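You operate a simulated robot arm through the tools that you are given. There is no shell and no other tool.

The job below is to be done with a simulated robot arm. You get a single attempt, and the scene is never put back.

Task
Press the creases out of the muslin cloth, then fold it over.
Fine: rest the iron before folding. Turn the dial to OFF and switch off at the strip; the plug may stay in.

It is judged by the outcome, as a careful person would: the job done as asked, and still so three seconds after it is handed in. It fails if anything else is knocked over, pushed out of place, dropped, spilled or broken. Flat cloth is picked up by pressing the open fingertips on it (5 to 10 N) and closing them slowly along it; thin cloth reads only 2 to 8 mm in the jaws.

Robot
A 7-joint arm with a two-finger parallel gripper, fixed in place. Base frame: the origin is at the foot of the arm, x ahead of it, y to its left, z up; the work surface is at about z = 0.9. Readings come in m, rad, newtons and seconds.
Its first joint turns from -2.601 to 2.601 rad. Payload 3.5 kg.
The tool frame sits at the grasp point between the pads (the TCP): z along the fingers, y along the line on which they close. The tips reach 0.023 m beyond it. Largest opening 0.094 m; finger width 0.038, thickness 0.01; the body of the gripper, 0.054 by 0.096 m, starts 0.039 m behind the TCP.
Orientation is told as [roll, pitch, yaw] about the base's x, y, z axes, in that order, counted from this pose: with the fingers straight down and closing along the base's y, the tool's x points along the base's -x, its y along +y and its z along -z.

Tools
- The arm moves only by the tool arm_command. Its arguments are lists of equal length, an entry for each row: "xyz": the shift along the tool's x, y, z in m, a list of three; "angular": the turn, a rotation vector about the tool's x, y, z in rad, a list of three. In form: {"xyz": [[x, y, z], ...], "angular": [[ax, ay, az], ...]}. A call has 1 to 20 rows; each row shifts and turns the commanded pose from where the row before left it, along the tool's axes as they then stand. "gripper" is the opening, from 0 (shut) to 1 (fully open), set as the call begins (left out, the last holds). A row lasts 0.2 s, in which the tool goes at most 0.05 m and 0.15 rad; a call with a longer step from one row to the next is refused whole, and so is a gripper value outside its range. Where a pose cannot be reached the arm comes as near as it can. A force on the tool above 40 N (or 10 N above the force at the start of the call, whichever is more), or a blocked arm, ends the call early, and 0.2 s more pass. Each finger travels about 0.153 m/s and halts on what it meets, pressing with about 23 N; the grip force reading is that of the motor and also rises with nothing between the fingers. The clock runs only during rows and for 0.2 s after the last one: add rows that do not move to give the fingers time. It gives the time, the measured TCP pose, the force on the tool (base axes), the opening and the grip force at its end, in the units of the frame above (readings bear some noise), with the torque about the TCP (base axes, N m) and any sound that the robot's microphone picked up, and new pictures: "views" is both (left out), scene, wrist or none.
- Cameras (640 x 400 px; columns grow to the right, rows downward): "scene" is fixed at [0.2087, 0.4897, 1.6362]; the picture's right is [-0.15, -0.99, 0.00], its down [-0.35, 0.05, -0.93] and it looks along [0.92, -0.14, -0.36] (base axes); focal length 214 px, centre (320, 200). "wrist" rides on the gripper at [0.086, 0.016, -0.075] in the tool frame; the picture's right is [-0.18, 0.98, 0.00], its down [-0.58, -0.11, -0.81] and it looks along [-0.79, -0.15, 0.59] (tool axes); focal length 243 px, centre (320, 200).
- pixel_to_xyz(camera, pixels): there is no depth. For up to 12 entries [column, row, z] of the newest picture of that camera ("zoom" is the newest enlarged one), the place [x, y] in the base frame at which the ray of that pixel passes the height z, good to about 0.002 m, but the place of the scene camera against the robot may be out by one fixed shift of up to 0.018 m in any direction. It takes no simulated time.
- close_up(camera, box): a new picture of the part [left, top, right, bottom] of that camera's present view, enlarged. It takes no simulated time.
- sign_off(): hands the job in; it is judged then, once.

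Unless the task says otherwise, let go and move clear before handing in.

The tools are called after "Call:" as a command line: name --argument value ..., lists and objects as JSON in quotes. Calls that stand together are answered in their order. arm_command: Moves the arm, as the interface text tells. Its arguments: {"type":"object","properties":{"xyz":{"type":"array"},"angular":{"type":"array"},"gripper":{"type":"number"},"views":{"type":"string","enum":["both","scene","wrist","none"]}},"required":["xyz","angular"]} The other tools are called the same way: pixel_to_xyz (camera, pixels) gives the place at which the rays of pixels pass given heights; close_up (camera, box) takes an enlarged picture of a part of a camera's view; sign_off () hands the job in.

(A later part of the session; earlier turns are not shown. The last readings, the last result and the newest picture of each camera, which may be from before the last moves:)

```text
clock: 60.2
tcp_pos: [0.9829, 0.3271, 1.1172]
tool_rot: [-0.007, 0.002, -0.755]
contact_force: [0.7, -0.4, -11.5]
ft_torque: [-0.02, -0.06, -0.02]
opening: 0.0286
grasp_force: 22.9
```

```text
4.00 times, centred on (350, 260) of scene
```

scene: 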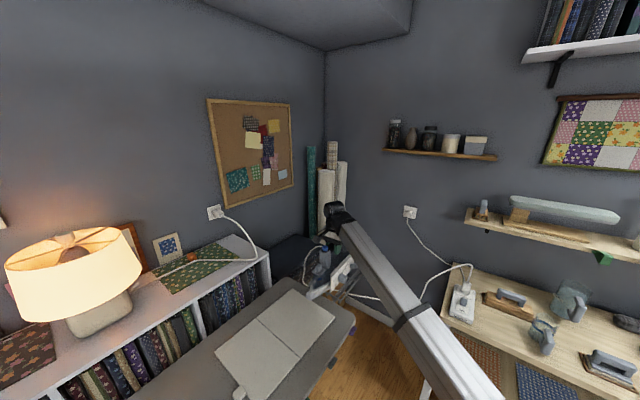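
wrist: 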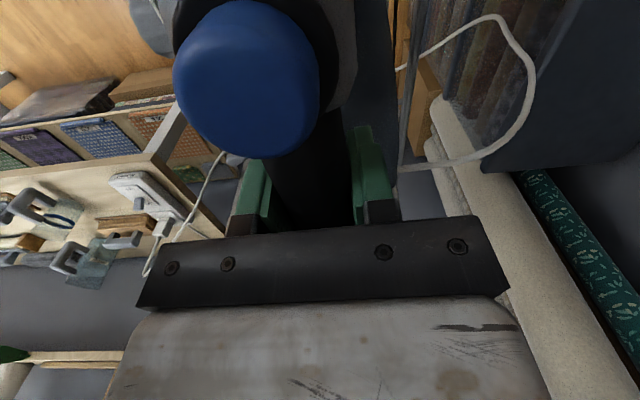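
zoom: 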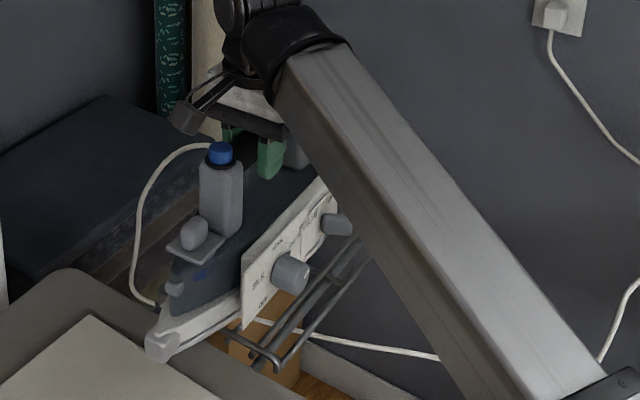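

The cloth is now fully smooth. From the cap's size and position in the wrist view, the iron sits about 11 mm forward and 11–13 mm higher in the jaws than at pickup. The rest position is therefore TCP ≈(1.1035,0.228,1.041), and I'll go above it and begin lowering.

Call:
arm_command --xyz '[[-0.0311, 0.0021, -0.005], [-0.0311, 0.0021, 0], [-0.0311, 0.0021, 0], [-0.0311, 0.0021, 0], [-0.0311, 0.0021, 0], [0, 0, 0.02], [0, 0, 0.02], [0, 0, 0]]' --angular '[[0, 0, 0], [0, 0, 0], [0, 0, 0], [0, 0, 0], [0, 0, 0], [0, 0, 0], [0, 0, 0], [0, 0, 0]]'

Call:
close_up --camera "scene" --box '[300, 210, 400, 310]'

```text
clock: 62.0
tcp_pos: [1.1015, 0.2269, 1.0814]
tool_rot: [-0.005, 0.002, -0.756]
contact_force: [-0.2, 0.2, -12.0]
ft_torque: [0.01, -0.06, 0.0]
opening: 0.0289
grasp_force: 22.9
```

scene: 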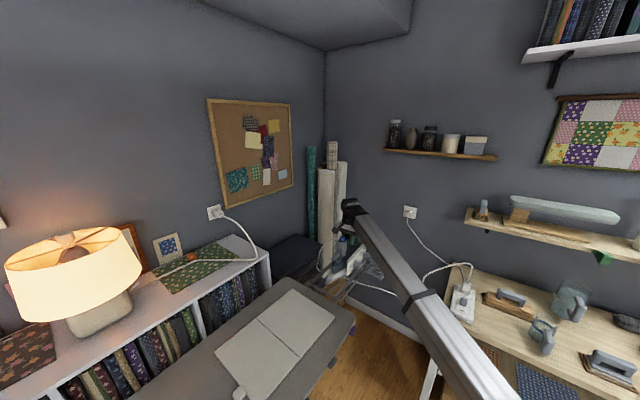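
wrist: 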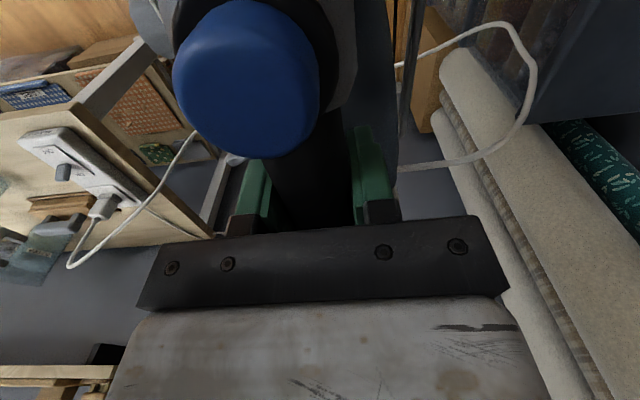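

```text
4.00 times, centred on (350, 260) of scene
```

zoom: 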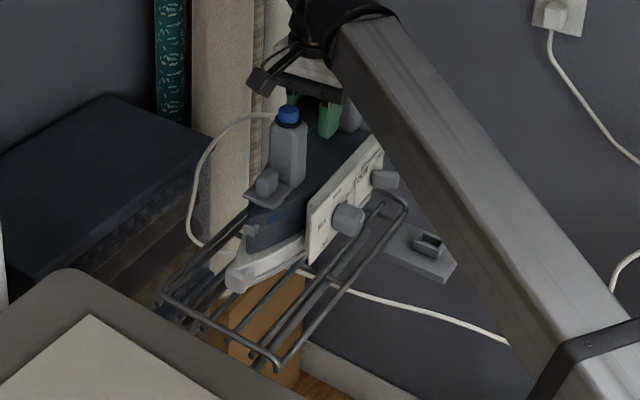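

The iron hangs above the rest, aligned with the wires. I'll lower it gradually to contact.

Call:
arm_command --xyz '[[0, 0, 0.012], [0, 0, 0.012], [0, 0, 0.006], [0, 0, 0.004], [0, 0, 0.002], [0, 0, 0]]' --angular '[[0, 0, 0], [0, 0, 0], [0, 0, 0], [0, 0, 0], [0, 0, 0], [0, 0, 0]]' --views "none"

```text
clock: 63.4
tcp_pos: [1.1012, 0.2255, 1.0465]
tool_rot: [-0.004, 0.003, -0.757]
contact_force: [-0.6, -0.4, -11.7]
ft_torque: [0.04, -0.06, 0.04]
opening: 0.0291
grasp_force: 22.9
```

No contact yet at z=1.0465. I'll continue in 1–2 mm steps.

Call:
arm_command --xyz '[[0, 0, 0.002], [0, 0, 0.0015], [0, 0, 0.0015], [0, 0, 0]]' --angular '[[0, 0, 0], [0, 0, 0], [0, 0, 0], [0, 0, 0]]' --views "scene"

Call:
close_up --camera "scene" --box '[300, 210, 400, 310]'

```text
clock: 64.4
tcp_pos: [1.1004, 0.226, 1.0412]
tool_rot: [-0.006, 0.002, -0.757]
contact_force: [0.5, -0.2, -11.7]
ft_torque: [0.04, -0.05, -0.01]
opening: 0.0288
grasp_force: 22.9
```

scene: 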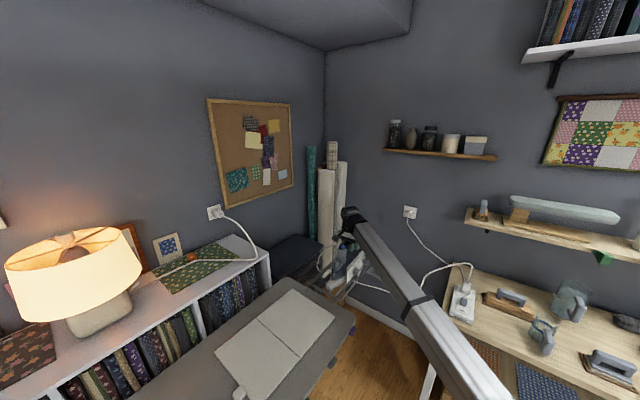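

```text
4.00 times, centred on (350, 260) of scene
```

zoom: 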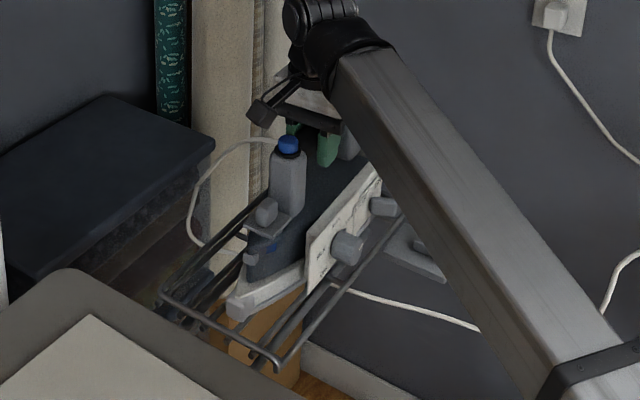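

It's very near the original resting height. I'll keep lowering 1 mm at a time until the force reading changes.

Call:
arm_command --xyz '[[0, 0, 0.001], [0, 0, 0.001], [0, 0, 0.001], [0, 0, 0]]' --angular '[[0, 0, 0], [0, 0, 0], [0, 0, 0], [0, 0, 0]]' --views "none"

```text
clock: 65.4
tcp_pos: [1.1007, 0.2248, 1.0406]
tool_rot: [-0.003, 0.0, -0.756]
contact_force: [1.0, -7.2, 24.6]
ft_torque: [0.8, 0.16, 0.16]
opening: 0.0292
grasp_force: 22.8
```

The sole is on the rest at z≈1.0406, as predicted. I'll ease the pressure slightly and look before releasing.

Call:
arm_command --xyz '[[0, 0, -0.001], [0, 0, 0]]' --angular '[[0, 0, 0], [0, 0, 0]]'

Call:
close_up --camera "scene" --box '[300, 210, 400, 310]'

Call:
close_up --camera "wrist" --box '[120, 0, 520, 240]'

```text
clock: 66.0
tcp_pos: [1.1015, 0.225, 1.0401]
tool_rot: [-0.004, 0.0, -0.757]
contact_force: [-0.7, -8.6, 19.3]
ft_torque: [0.02, -0.67, 0.05]
opening: 0.0291
grasp_force: 22.8
```

scene: 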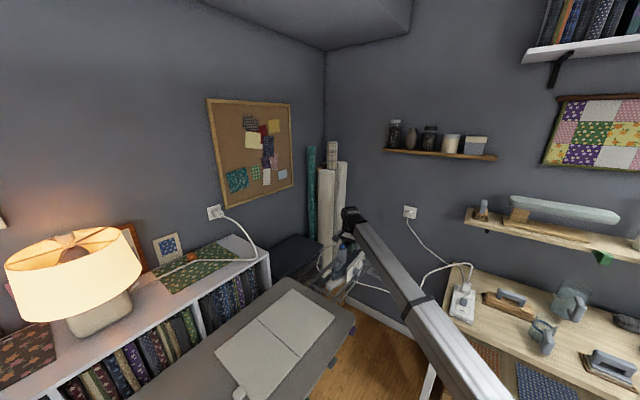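
wrist: 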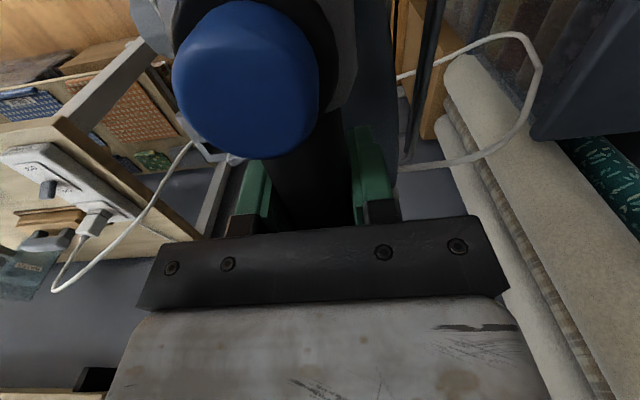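

```text
4.00 times, centred on (350, 260) of scene
```

zoom: 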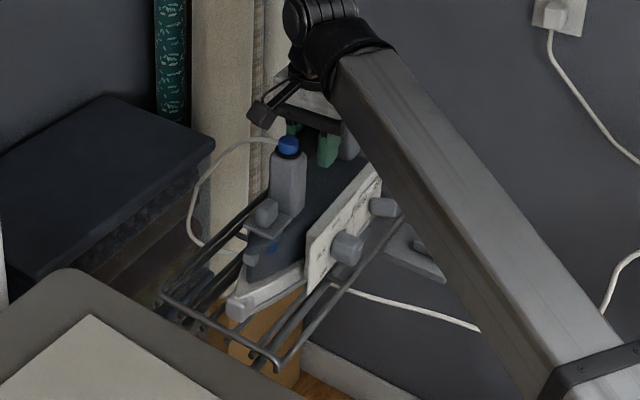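

```text
1.60 times, centred on (320, 120) of wrist
```

zoom: 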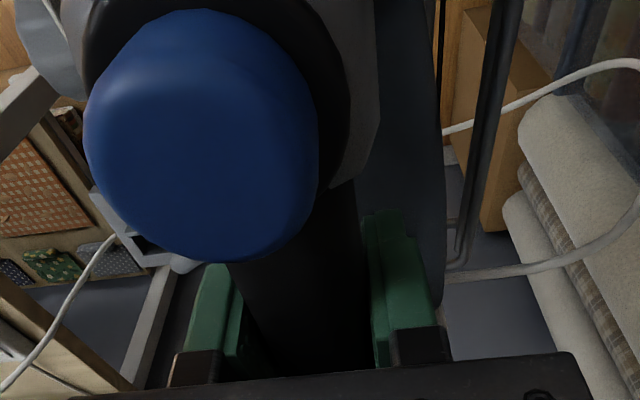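

The iron sits within the rest with its sole on the wires. I'll unload a bit more and open the jaws.

Call:
arm_command --xyz '[[0, 0, -0.0005], [0, 0, -0.0005], [0, 0, 0]]' --angular '[[0, 0, 0], [0, 0, 0], [0, 0, 0]]' --views "none"

Call:
arm_command --xyz '[[0, 0, 0], [0, 0, 0], [0, 0, 0], [0, 0, 0]]' --angular '[[0, 0, 0], [0, 0, 0], [0, 0, 0], [0, 0, 0]]' --gripper 1.0

```text
clock: 66.8
tcp_pos: [1.0995, 0.2251, 1.0408]
tool_rot: [-0.005, 0.0, -0.758]
contact_force: [1.3, -10.1, 13.2]
ft_torque: [-0.21, -0.71, -0.22]
opening: 0.029
grasp_force: 22.7
```

```text
clock: 67.8
tcp_pos: [1.1014, 0.2267, 1.0403]
tool_rot: [-0.005, 0.001, -0.755]
contact_force: [-0.3, 0.3, 0.2]
ft_torque: [0.01, -0.01, -0.01]
opening: 0.0941
grasp_force: 0.1
```

scene: 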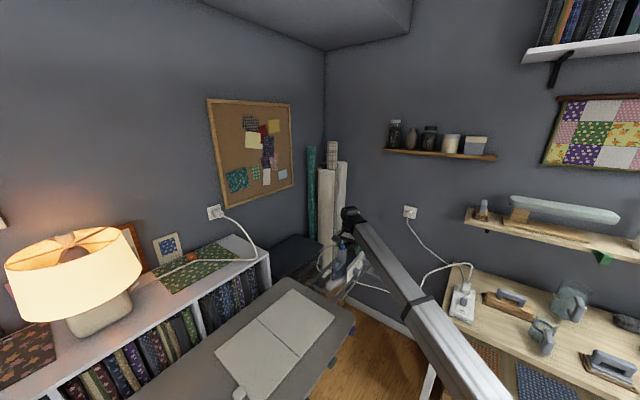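
wrist: 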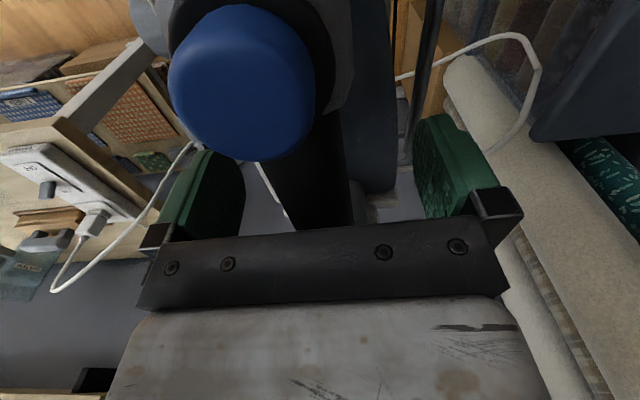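

The jaws are open and the iron stays put, with the force near zero. I'll rise straight up off the handle and check that it's stable.

Call:
arm_command --xyz '[[0, 0, -0.01], [0, 0, -0.03], [0, 0, -0.04], [0, 0, -0.04], [0.0, -0.04, 0], [0.0, -0.045, 0], [0.0, -0.045, 0], [0.0, -0.045, 0], [0.0, -0.045, 0], [0, 0, 0]]' --angular '[[0, 0, 0], [0, 0, 0], [0, 0, 0], [0, 0, 0], [0, 0, 0], [0, 0, 0], [0, 0, 0], [0, 0, 0], [0, 0, 0], [0, 0, 0]]'

Call:
close_up --camera "scene" --box '[300, 210, 400, 310]'

```text
clock: 70.0
tcp_pos: [0.9506, 0.0665, 1.1605]
tool_rot: [-0.006, 0.002, -0.754]
contact_force: [-0.6, 0.4, -0.4]
ft_torque: [0.01, 0.0, 0.01]
opening: 0.0939
grasp_force: 0.0
```

scene: 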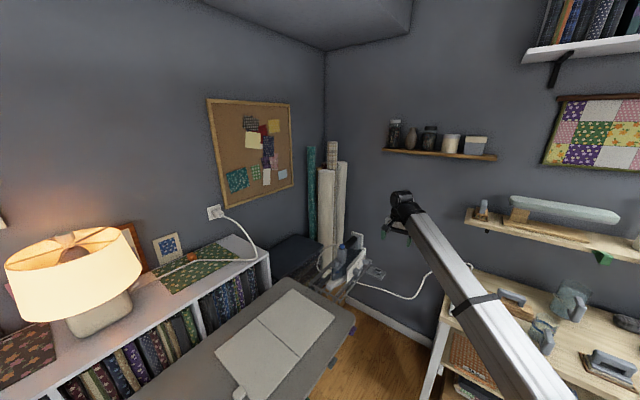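
wrist: 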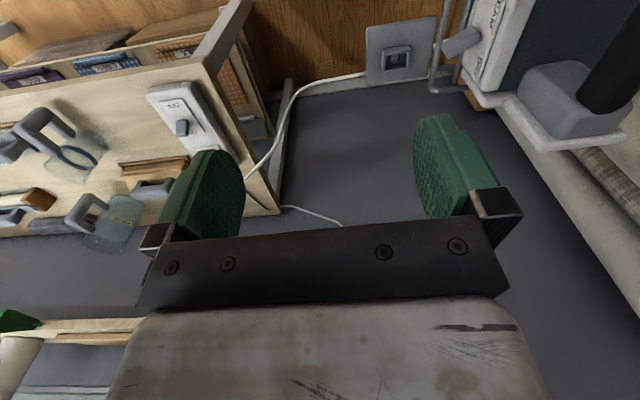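

```text
4.00 times, centred on (350, 260) of scene
```

zoom: 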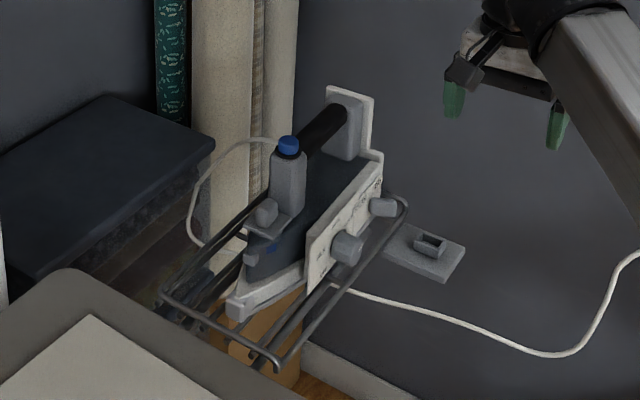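

The iron is stable on its rest, with its handle, sole and rest all as they were. Now I'll turn to view the dial face-on.

Call:
arm_command --xyz '[[0.0343, -0.022, 0.0075], [0.0343, -0.022, 0.0075], [0.0343, -0.022, 0.0075], [0.0343, -0.022, 0.0075], [0, 0, 0], [0, 0, 0], [0, 0, 0], [0, 0, 0], [0, 0, 0], [0, 0, 0], [0, 0, 0], [0, 0, 0], [0, 0, 0], [0, 0, 0], [0, 0, 0], [0, 0, 0], [0, 0, 0], [0, 0, 0]]' --angular '[[0, 0, 0], [0, 0, 0], [0, 0, 0], [0, 0, 0], [0, -0.13, 0], [0, -0.13, 0], [0, -0.13, 0], [-0.0532, 0, -0.1295], [-0.0532, 0, -0.1295], [-0.0532, 0, -0.1295], [-0.0532, 0, -0.1295], [-0.0532, 0, -0.1295], [-0.0532, 0, -0.1295], [-0.0532, 0, -0.1295], [-0.0532, 0, -0.1295], [-0.0532, 0, -0.1295], [-0.0532, 0, -0.1295], [0, 0, 0]]'

Call:
close_up --camera "wrist" --box '[230, 50, 430, 220]'

```text
clock: 73.8
tcp_pos: [0.7891, 0.0967, 1.1327]
tool_rot: [-0.001, -0.387, 0.645]
contact_force: [-0.5, 0.4, -1.0]
ft_torque: [-0.02, 0.02, -0.03]
opening: 0.094
grasp_force: 0.2
```

scene: 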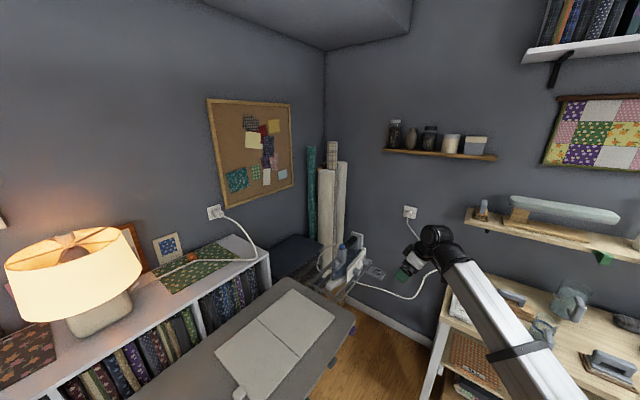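
wrist: 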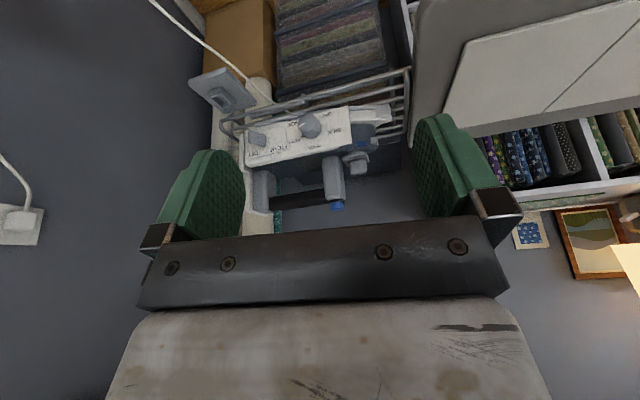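

```text
2.35 times, centred on (330, 135) of wrist
```

zoom: 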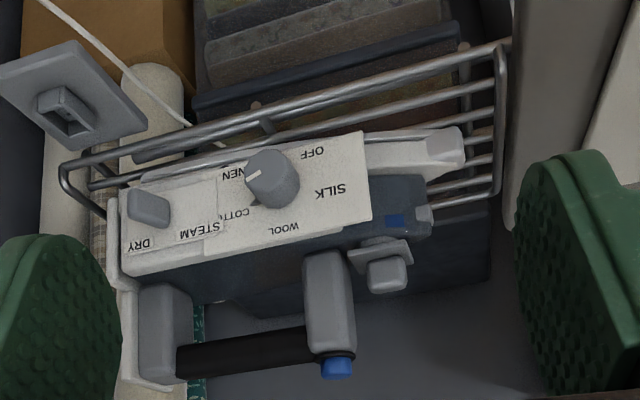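

The dial is clear: its mark is at COTTON, and OFF is on the lower left when upright. I'll triangulate the knob and the rail beneath it.

Call:
pixel_to_xyz --camera "wrist" --pixels '[[309.6, 125.6, 0.93], [309.6, 125.6, 0.945], [309.6, 125.6, 0.96], [405, 70, 0.9], [243, 121, 0.9], [310, 90, 0.9], [346, 106, 0.92], [351, 141, 0.96]]'

Call:
pixel_to_xyz --camera "scene" --pixels '[[356.75, 272, 0.93], [356.75, 272, 0.945], [356.75, 272, 0.96], [339, 301.5, 0.9], [370, 261.5, 0.9], [356, 279, 0.9]]'

Call:
close_up --camera "wrist" --box '[260, 80, 360, 150]'

```text
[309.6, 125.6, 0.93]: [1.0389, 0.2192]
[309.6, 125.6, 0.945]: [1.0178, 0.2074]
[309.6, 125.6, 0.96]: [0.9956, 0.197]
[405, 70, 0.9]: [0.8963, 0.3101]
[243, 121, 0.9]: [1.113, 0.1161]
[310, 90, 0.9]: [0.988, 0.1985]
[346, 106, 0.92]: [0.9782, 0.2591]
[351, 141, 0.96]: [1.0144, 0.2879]
```

```text
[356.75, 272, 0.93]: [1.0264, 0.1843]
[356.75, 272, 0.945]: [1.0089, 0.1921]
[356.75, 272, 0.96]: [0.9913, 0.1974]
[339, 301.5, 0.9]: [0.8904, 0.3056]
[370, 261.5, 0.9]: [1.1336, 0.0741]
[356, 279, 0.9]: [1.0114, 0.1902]
```

```text
5.71 times, centred on (310, 115) of wrist
```

zoom: 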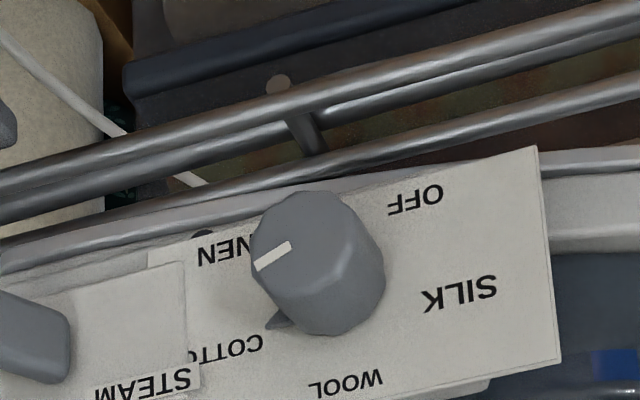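

The knob face centre is at about (1.012,0.205,0.948), facing the arm, with the rest rail near z=0.9 below it. I'll pitch the hand to about 23° below horizontal and yaw to 0.817, then move to a standoff in front of the knob with the jaws partly open.

Call:
arm_command --xyz '[[0, 0, 0], [0, 0, 0], [0, 0, 0], [0, 0, 0], [0, 0, 0], [0, 0, 0], [0, 0, 0], [0, 0, 0], [0.0157, -0.0174, 0.0312], [0.0157, -0.0174, 0.0312], [0.0157, -0.0174, 0.0312], [0.0157, -0.0174, 0.0312], [0, 0, 0]]' --angular '[[0, -0.13, 0], [0, -0.13, 0], [0, -0.13, 0], [0, -0.13, 0], [0, -0.13, 0], [0, -0.13, 0], [-0.079, 0, -0.0335], [-0.079, 0, -0.0335], [0, 0, 0], [0, 0, 0], [0, 0, 0], [0, 0, 0], [0, 0, 0]]' --gripper 0.55

Call:
close_up --camera "scene" --box '[320, 200, 480, 340]'

```text
clock: 76.6
tcp_pos: [0.9005, 0.1152, 1.0246]
tool_rot: [0.002, -1.165, 0.814]
contact_force: [-0.4, 0.5, -0.5]
ft_torque: [0.02, -0.01, 0.02]
opening: 0.0517
grasp_force: 0.1
```

scene: 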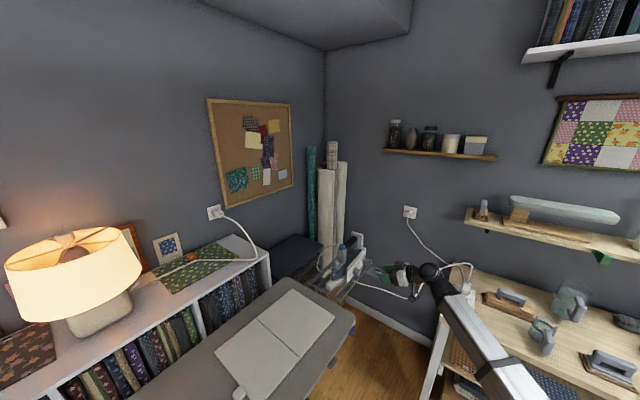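
wrist: 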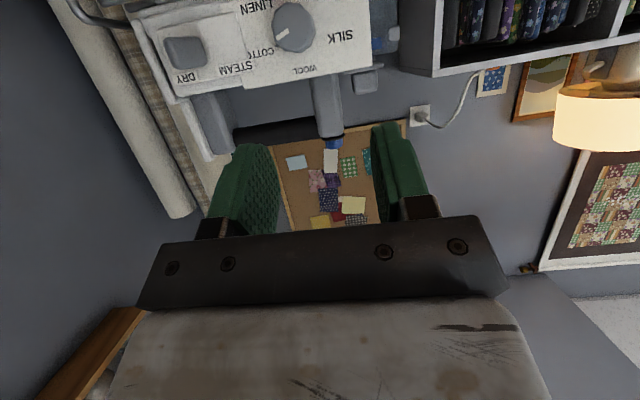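

```text
2.86 times, centred on (400, 270) of scene
```

zoom: 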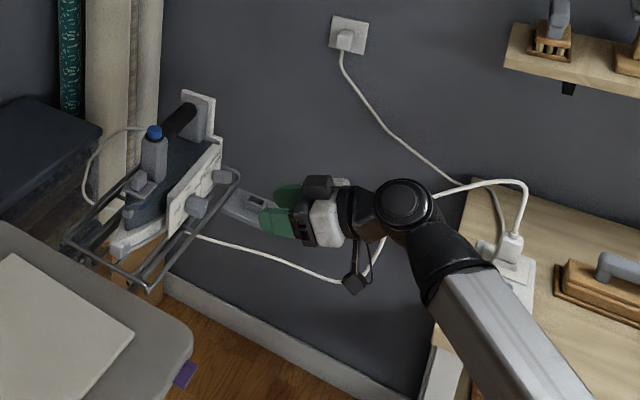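

Excellent, the dial faces the wrist camera at (296,27) with its mark at COTTON. I'll zoom to measure angles and refine the knob's position.

Call:
close_up --camera "wrist" --box '[220, 0, 380, 90]'

Call:
pixel_to_xyz --camera "wrist" --pixels '[[296, 27, 0.94], [296, 27, 0.945], [296, 27, 0.95], [296, 27, 0.955], [296, 27, 0.96]]'

```text
4.00 times, centred on (300, 45) of wrist
```

zoom: 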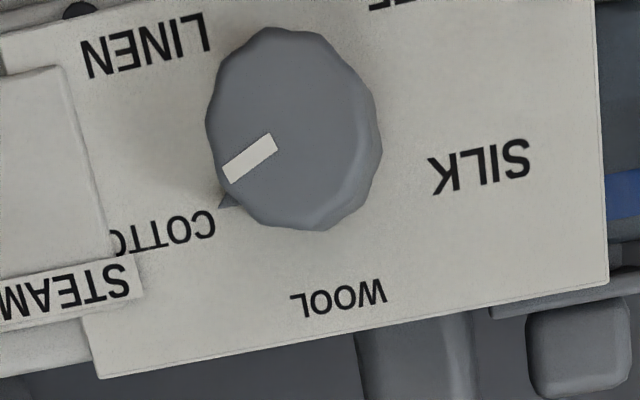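

```text
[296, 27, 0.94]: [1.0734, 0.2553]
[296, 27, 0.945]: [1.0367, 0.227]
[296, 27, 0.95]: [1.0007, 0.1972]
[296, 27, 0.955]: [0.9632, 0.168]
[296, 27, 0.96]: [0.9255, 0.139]
```

The dial spacing looks like about 67° per setting: COTTON→WOOL→SILK→OFF, counter-clockwise from the front. I'll go on-axis at 8 cm standoff, pre-rotate the hand about the knob's axis, and check the alignment.

Call:
arm_command --xyz '[[0.0154, -0.0062, 0.0282], [0.0154, -0.0062, 0.0282], [0.0153, -0.0063, 0.0281], [0, 0, 0], [0, 0, 0], [0, 0, 0], [0, 0, 0], [0, 0, 0]]' --angular '[[0, 0, 0], [0, 0, 0], [0, 0, 0], [-0.0581, 0, 0.1356], [-0.0581, 0, 0.1356], [-0.0581, 0, 0.1356], [-0.0581, 0, 0.1356], [0, 0, 0]]'

Call:
close_up --camera "wrist" --box '[200, 40, 440, 230]'

Call:
close_up --camera "scene" --box '[320, 220, 440, 320]'

```text
clock: 78.4
tcp_pos: [0.9579, 0.1448, 0.9491]
tool_rot: [1.042, -0.865, -0.1]
contact_force: [-0.2, 0.2, -0.5]
ft_torque: [0.0, 0.0, 0.0]
opening: 0.0517
grasp_force: 0.0
```

scene: 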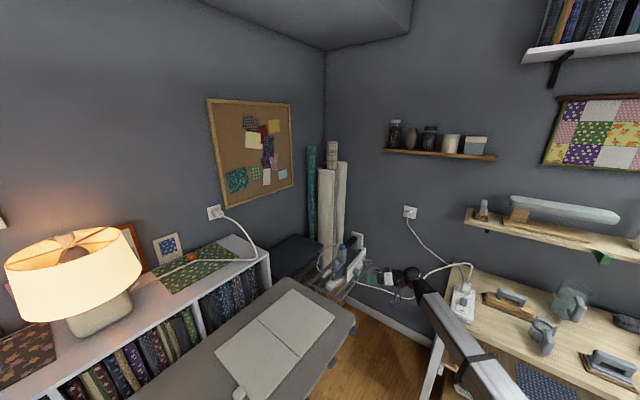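
wrist: 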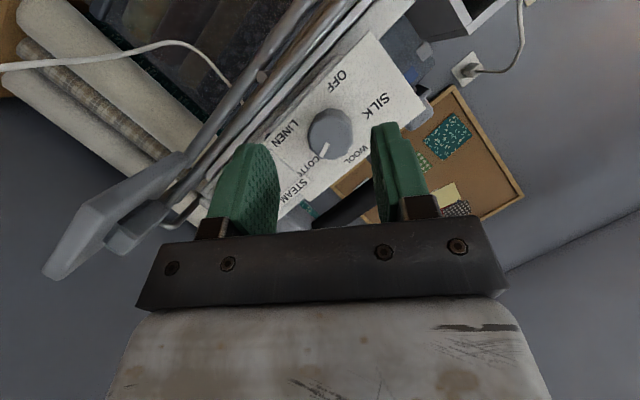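

```text
2.11 times, centred on (320, 135) of wrist
```

zoom: 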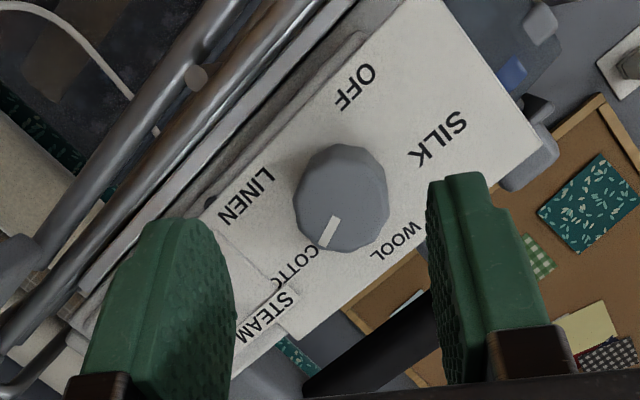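

```text
4.00 times, centred on (380, 270) of scene
```

zoom: 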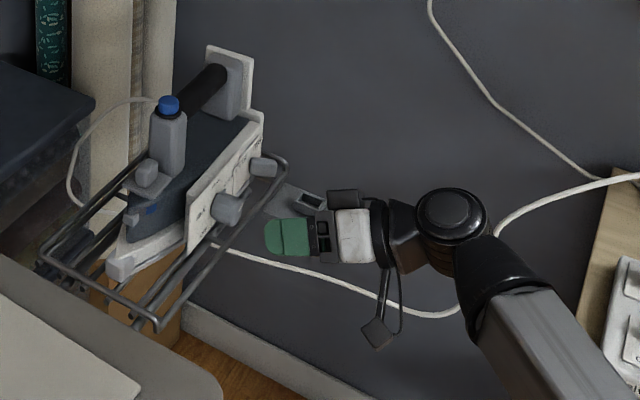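

The knob is at wrist (329,133), versus an expected on-axis (327,133), so it's aligned to about 2 mm. I'll narrow the jaws to about 43 mm and advance 7 cm along the knob axis.

Call:
arm_command --xyz '[[-0.0079, 0, 0.0184], [-0.0079, 0, 0.0184], [-0.0059, 0, 0.0138], [-0.0039, 0, 0.0092], [-0.002, 0, 0.0046], [0, 0, 0]]' --angular '[[0, 0, 0], [0, 0, 0], [0, 0, 0], [0, 0, 0], [0, 0, 0], [0, 0, 0]]' --gripper 0.47

Call:
close_up --camera "wrist" --box '[200, 60, 440, 250]'

Call:
close_up --camera "scene" --box '[320, 220, 420, 310]'

```text
clock: 79.8
tcp_pos: [1.0045, 0.1966, 0.9494]
tool_rot: [1.038, -0.867, -0.098]
contact_force: [-0.2, 0.5, -0.1]
ft_torque: [-0.03, -0.02, 0.0]
opening: 0.044
grasp_force: 0.1
```

scene: 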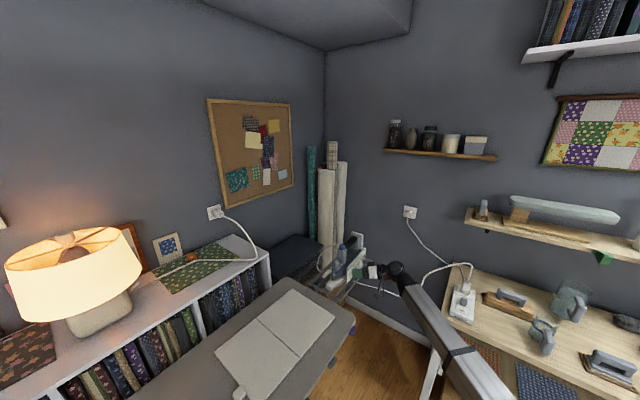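
wrist: 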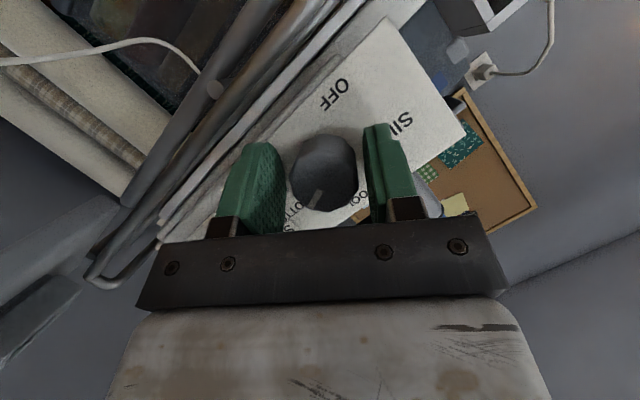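

```text
2.11 times, centred on (320, 155) of wrist
```

zoom: 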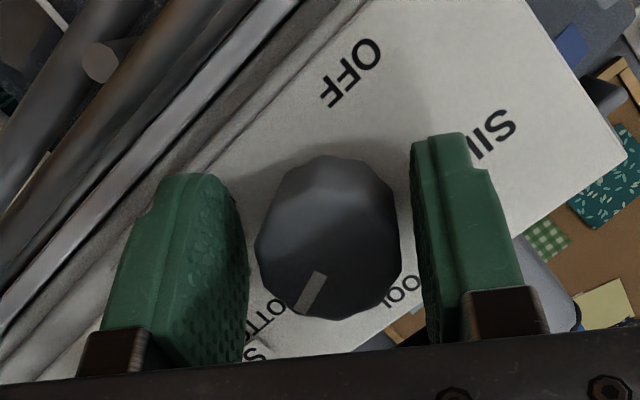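

```text
4.44 times, centred on (370, 265) of scene
```

zoom: 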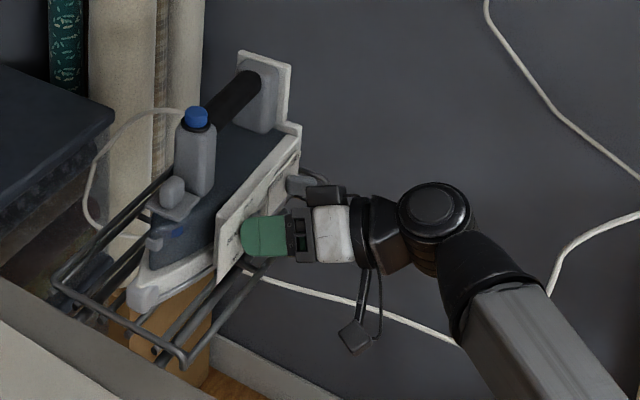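

The knob is centred between the pads. I'll advance 4 mm more, then close on it.

Call:
arm_command --xyz '[[-0.0008, 0, 0.0018], [-0.0008, 0, 0.0018], [0, 0, 0]]' --angular '[[0, 0, 0], [0, 0, 0], [0, 0, 0]]' --views "none"

Call:
arm_command --xyz '[[0, 0, 0], [0, 0, 0], [0, 0, 0]]' --angular '[[0, 0, 0], [0, 0, 0], [0, 0, 0]]' --gripper 0.25

```text
clock: 80.6
tcp_pos: [1.007, 0.1986, 0.9485]
tool_rot: [1.036, -0.868, -0.1]
contact_force: [-2.9, -2.7, 2.4]
ft_torque: [0.01, -0.02, -0.1]
opening: 0.0438
grasp_force: 0.1
```

```text
clock: 81.4
tcp_pos: [1.0079, 0.199, 0.948]
tool_rot: [1.039, -0.869, -0.096]
contact_force: [-2.6, 4.5, 11.5]
ft_torque: [0.08, -0.06, -0.2]
opening: 0.0325
grasp_force: 23.9
```

scene: 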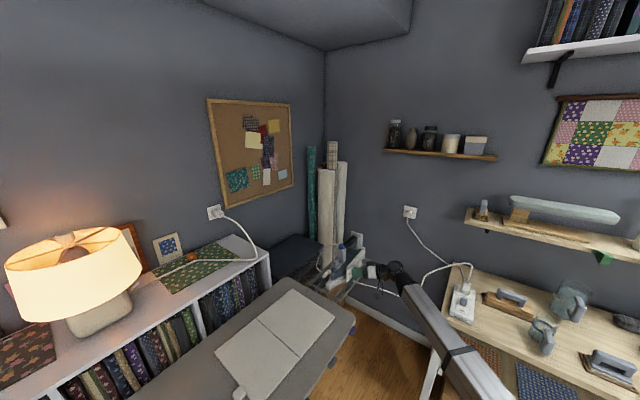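
wrist: 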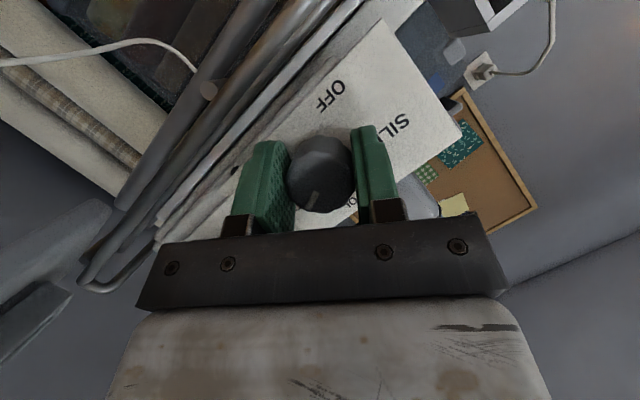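

The knob is gripped at 32.5 mm. I'll turn counter-clockwise about 34° first and check that the mark moves.

Call:
arm_command --xyz '[[0, 0, 0], [0, 0, 0], [0, 0, 0], [0, 0, 0], [0, 0, 0]]' --angular '[[0.0581, 0, -0.1356], [0.0581, 0, -0.1356], [0.0581, 0, -0.1356], [0.0581, 0, -0.1356], [0, 0, 0]]'

Call:
close_up --camera "wrist" --box '[200, 60, 440, 250]'

```text
clock: 82.6
tcp_pos: [1.0079, 0.1985, 0.9499]
tool_rot: [-0.006, -1.165, 0.821]
contact_force: [0.6, 3.9, 12.6]
ft_torque: [0.06, -0.09, 0.34]
opening: 0.0328
grasp_force: 23.3
```

scene: 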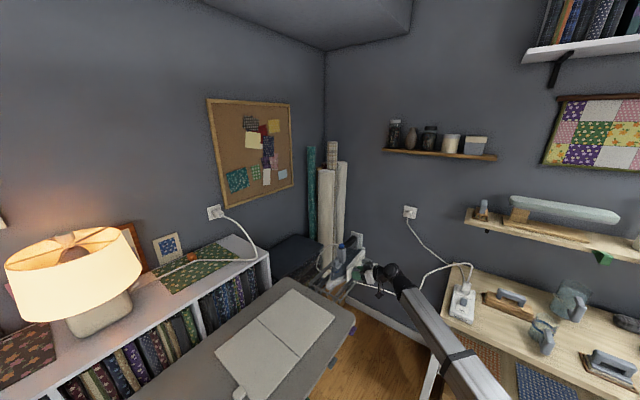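
wrist: 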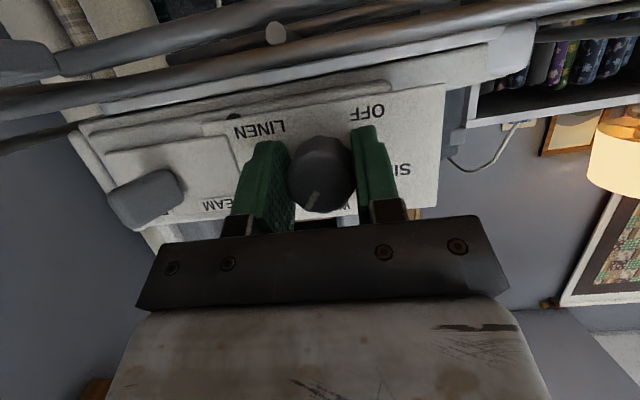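

```text
2.11 times, centred on (320, 155) of wrist
```

zoom: 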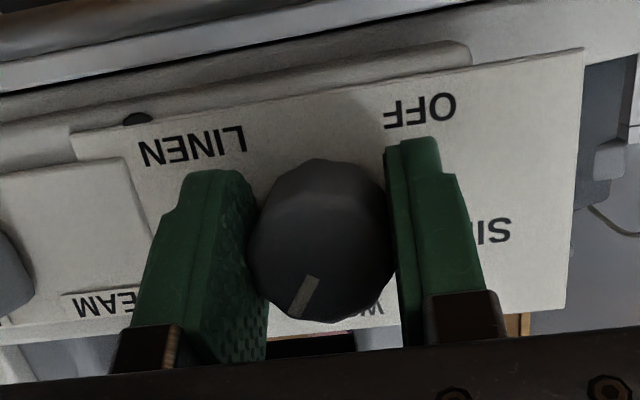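

The mark turns with the hand and the iron stays put. I'll continue about 60° more counter-clockwise.

Call:
arm_command --xyz '[[0, 0, 0], [0, 0, 0], [0, 0, 0], [0, 0, 0], [0, 0, 0], [0, 0, 0], [0, 0, 0], [0, 0, 0]]' --angular '[[0.0581, 0, -0.1356], [0.0581, 0, -0.1356], [0.0581, 0, -0.1356], [0.0581, 0, -0.1356], [0.0581, 0, -0.1356], [0.0581, 0, -0.1356], [0.0581, 0, -0.1356], [0, 0, 0]]'

Call:
close_up --camera "wrist" --box '[200, 60, 440, 250]'

Call:
close_up --camera "scene" --box '[320, 220, 420, 310]'

```text
clock: 84.4
tcp_pos: [1.008, 0.1978, 0.9494]
tool_rot: [-1.341, -0.488, 1.924]
contact_force: [1.7, -4.2, 6.0]
ft_torque: [-0.13, 0.1, -0.23]
opening: 0.0323
grasp_force: 23.0
```

scene: 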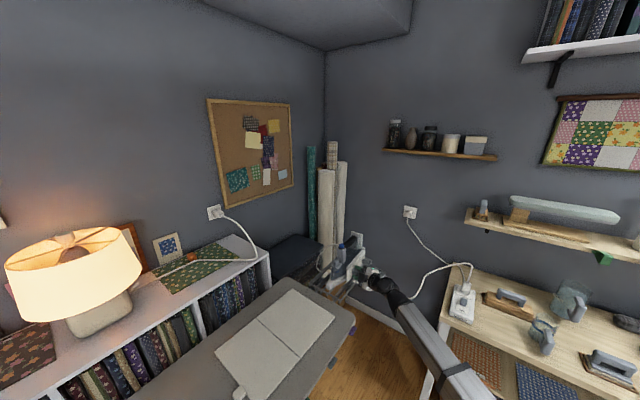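
wrist: 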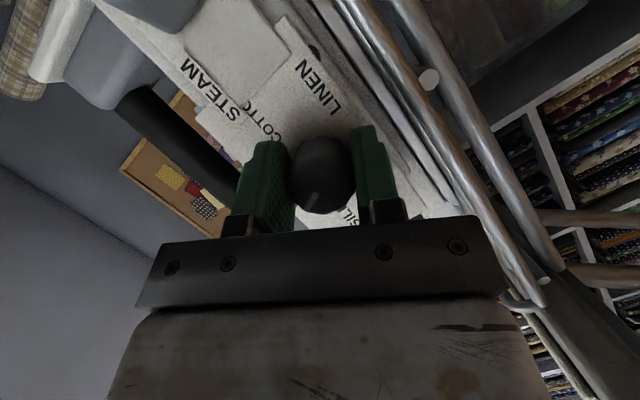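

```text
2.11 times, centred on (320, 155) of wrist
```

zoom: 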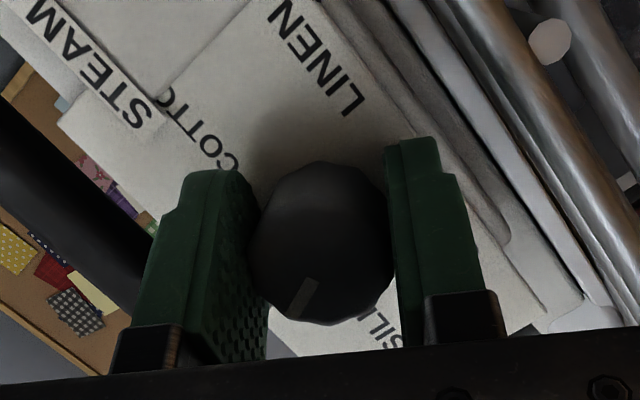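

```text
4.44 times, centred on (370, 265) of scene
```

zoom: 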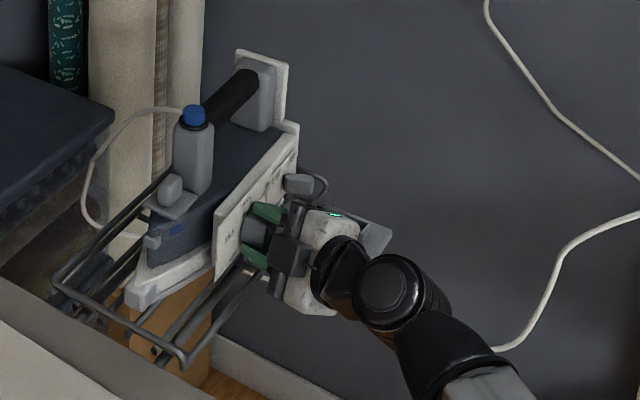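

The dial has turned about 95° and the mark is now past WOOL. I'll open slightly, retreat along the knob axis, and swing back for a second grip.

Call:
arm_command --xyz '[[0, 0, 0], [0, 0, 0], [0.0039, 0, -0.0092], [0.0079, 0, -0.0184], [0.0079, 0, -0.0184], [0, 0, 0]]' --angular '[[0, 0, 0], [0, 0, 0], [0, 0, 0], [0, 0, 0], [0, 0, 0], [0, 0, 0]]' --gripper 0.47

Call:
close_up --camera "wrist" --box '[200, 20, 440, 210]'

```text
clock: 85.8
tcp_pos: [0.9735, 0.1616, 0.9491]
tool_rot: [-1.338, -0.49, 1.925]
contact_force: [0.4, -0.2, 0.8]
ft_torque: [0.0, 0.0, 0.0]
opening: 0.0444
grasp_force: 0.0
```

scene: 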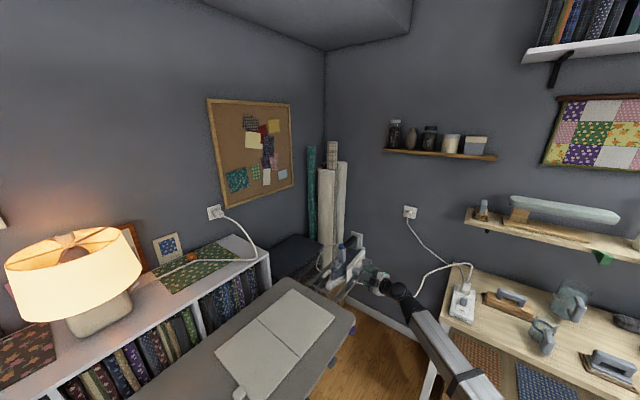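
wrist: 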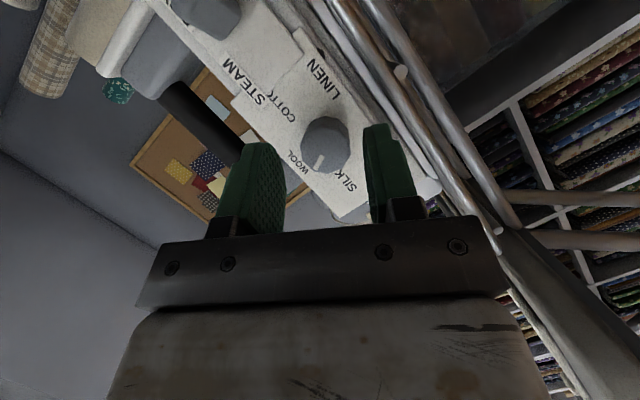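

```text
2.11 times, centred on (320, 115) of wrist
```

zoom: 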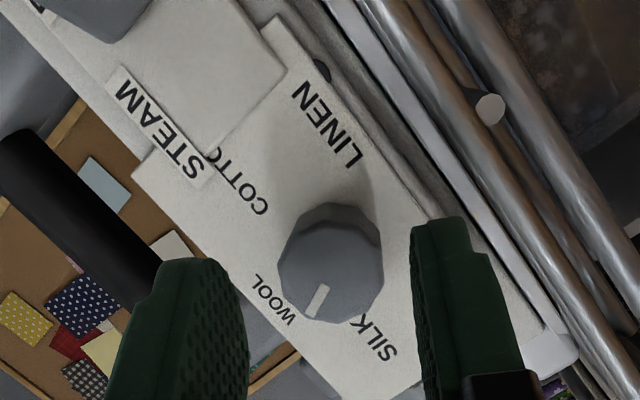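

The mark is about 40% of the way from WOOL to SILK, as expected, leaving about 108° to OFF. I'll swing the hand back 108° about the knob axis.

Call:
arm_command --xyz '[[0, 0, 0], [0, 0, 0], [0, 0, 0], [0, 0, 0], [0, 0, 0], [0, 0, 0], [0, 0, 0], [0, 0, 0], [0, 0, 0], [0, 0, 0], [0, 0, 0], [0, 0, 0], [0, 0, 0], [0, 0, 0]]' --angular '[[-0.0574, 0, 0.1339], [-0.0574, 0, 0.1339], [-0.0574, 0, 0.1339], [-0.0574, 0, 0.1339], [-0.0574, 0, 0.1339], [-0.0574, 0, 0.1339], [-0.0574, 0, 0.1339], [-0.0574, 0, 0.1339], [-0.0574, 0, 0.1339], [-0.0574, 0, 0.1339], [-0.0574, 0, 0.1339], [-0.0574, 0, 0.1339], [-0.0574, 0, 0.1339], [0, 0, 0]]'

Call:
close_up --camera "wrist" --box '[200, 20, 440, 210]'

Call:
close_up --camera "scene" --box '[320, 210, 450, 330]'

```text
clock: 88.8
tcp_pos: [0.9729, 0.1631, 0.9482]
tool_rot: [1.245, -0.638, -0.242]
contact_force: [-1.0, 0.1, -0.2]
ft_torque: [0.0, -0.03, 0.01]
opening: 0.0441
grasp_force: 0.0
```

scene: 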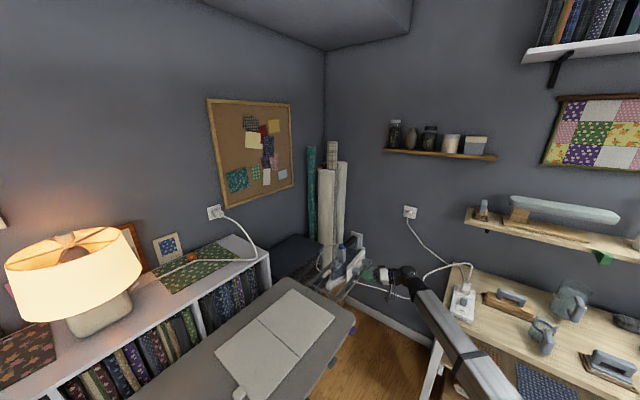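
wrist: 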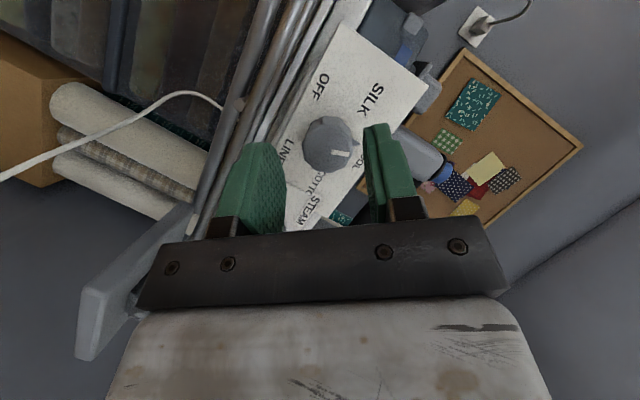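

```text
2.11 times, centred on (320, 115) of wrist
```

zoom: 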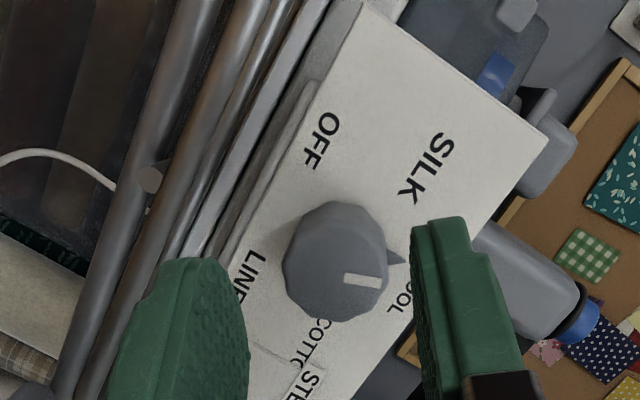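

```text
3.33 times, centred on (385, 270) of scene
```

zoom: 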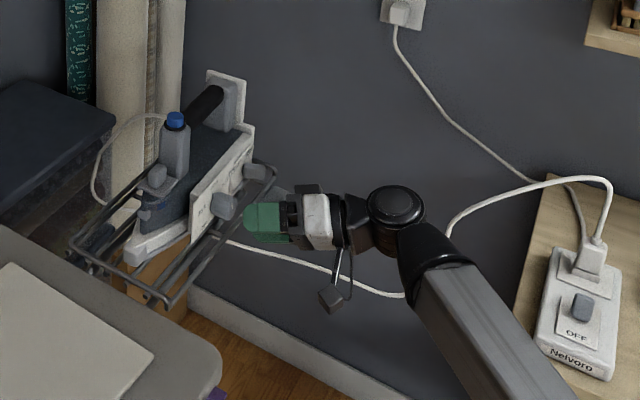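

The knob is aligned within 1.5 mm. I'll reduce the roll by about 8° for rail clearance, narrow the jaws to 40 mm, and advance back onto the knob.

Call:
arm_command --xyz '[[0, 0, 0], [0, 0.0013, 0], [-0.0079, 0, 0.0184], [-0.0059, 0, 0.0138], [-0.0032, 0, 0.0073], [-0.001, 0, 0.0023], [0, 0, 0]]' --angular '[[0.0581, 0, -0.1356], [0, 0, 0], [0, 0, 0], [0, 0, 0], [0, 0, 0], [0, 0, 0], [0, 0, 0]]' --gripper 0.43

Call:
close_up --camera "wrist" --box '[200, 60, 440, 250]'

```text
clock: 90.4
tcp_pos: [1.0049, 0.1953, 0.9515]
tool_rot: [1.143, -0.768, -0.174]
contact_force: [0.2, 0.0, -0.9]
ft_torque: [-0.03, -0.01, 0.0]
opening: 0.0407
grasp_force: 0.0
```

scene: 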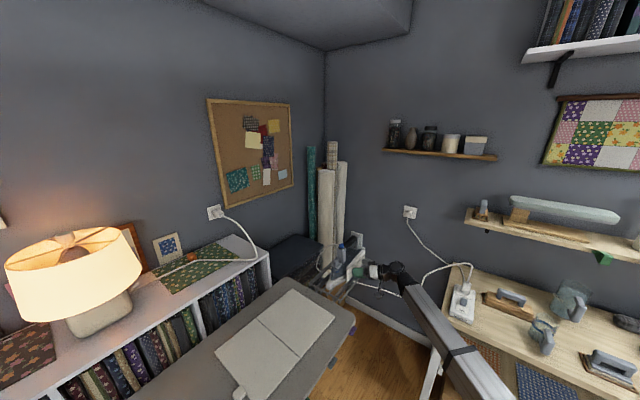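
wrist: 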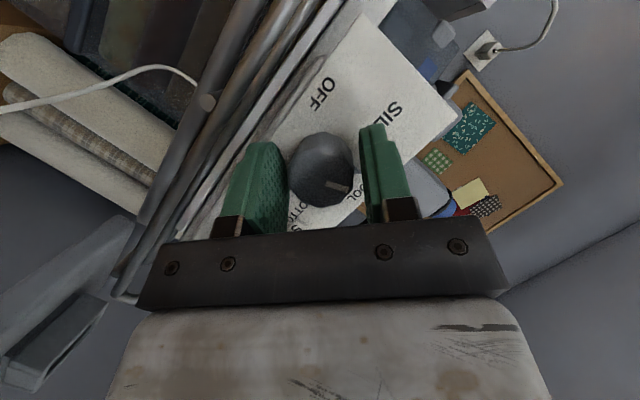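

```text
2.11 times, centred on (320, 155) of wrist
```

zoom: 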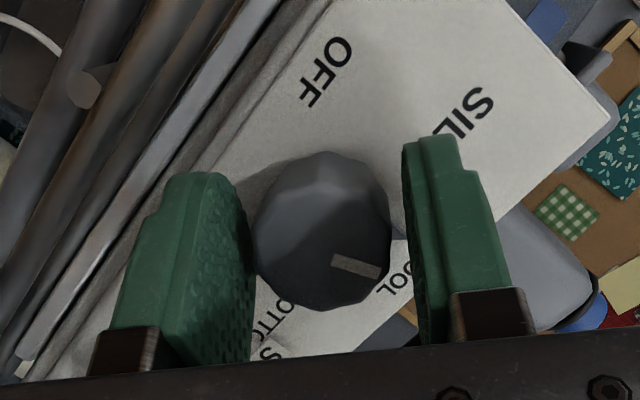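

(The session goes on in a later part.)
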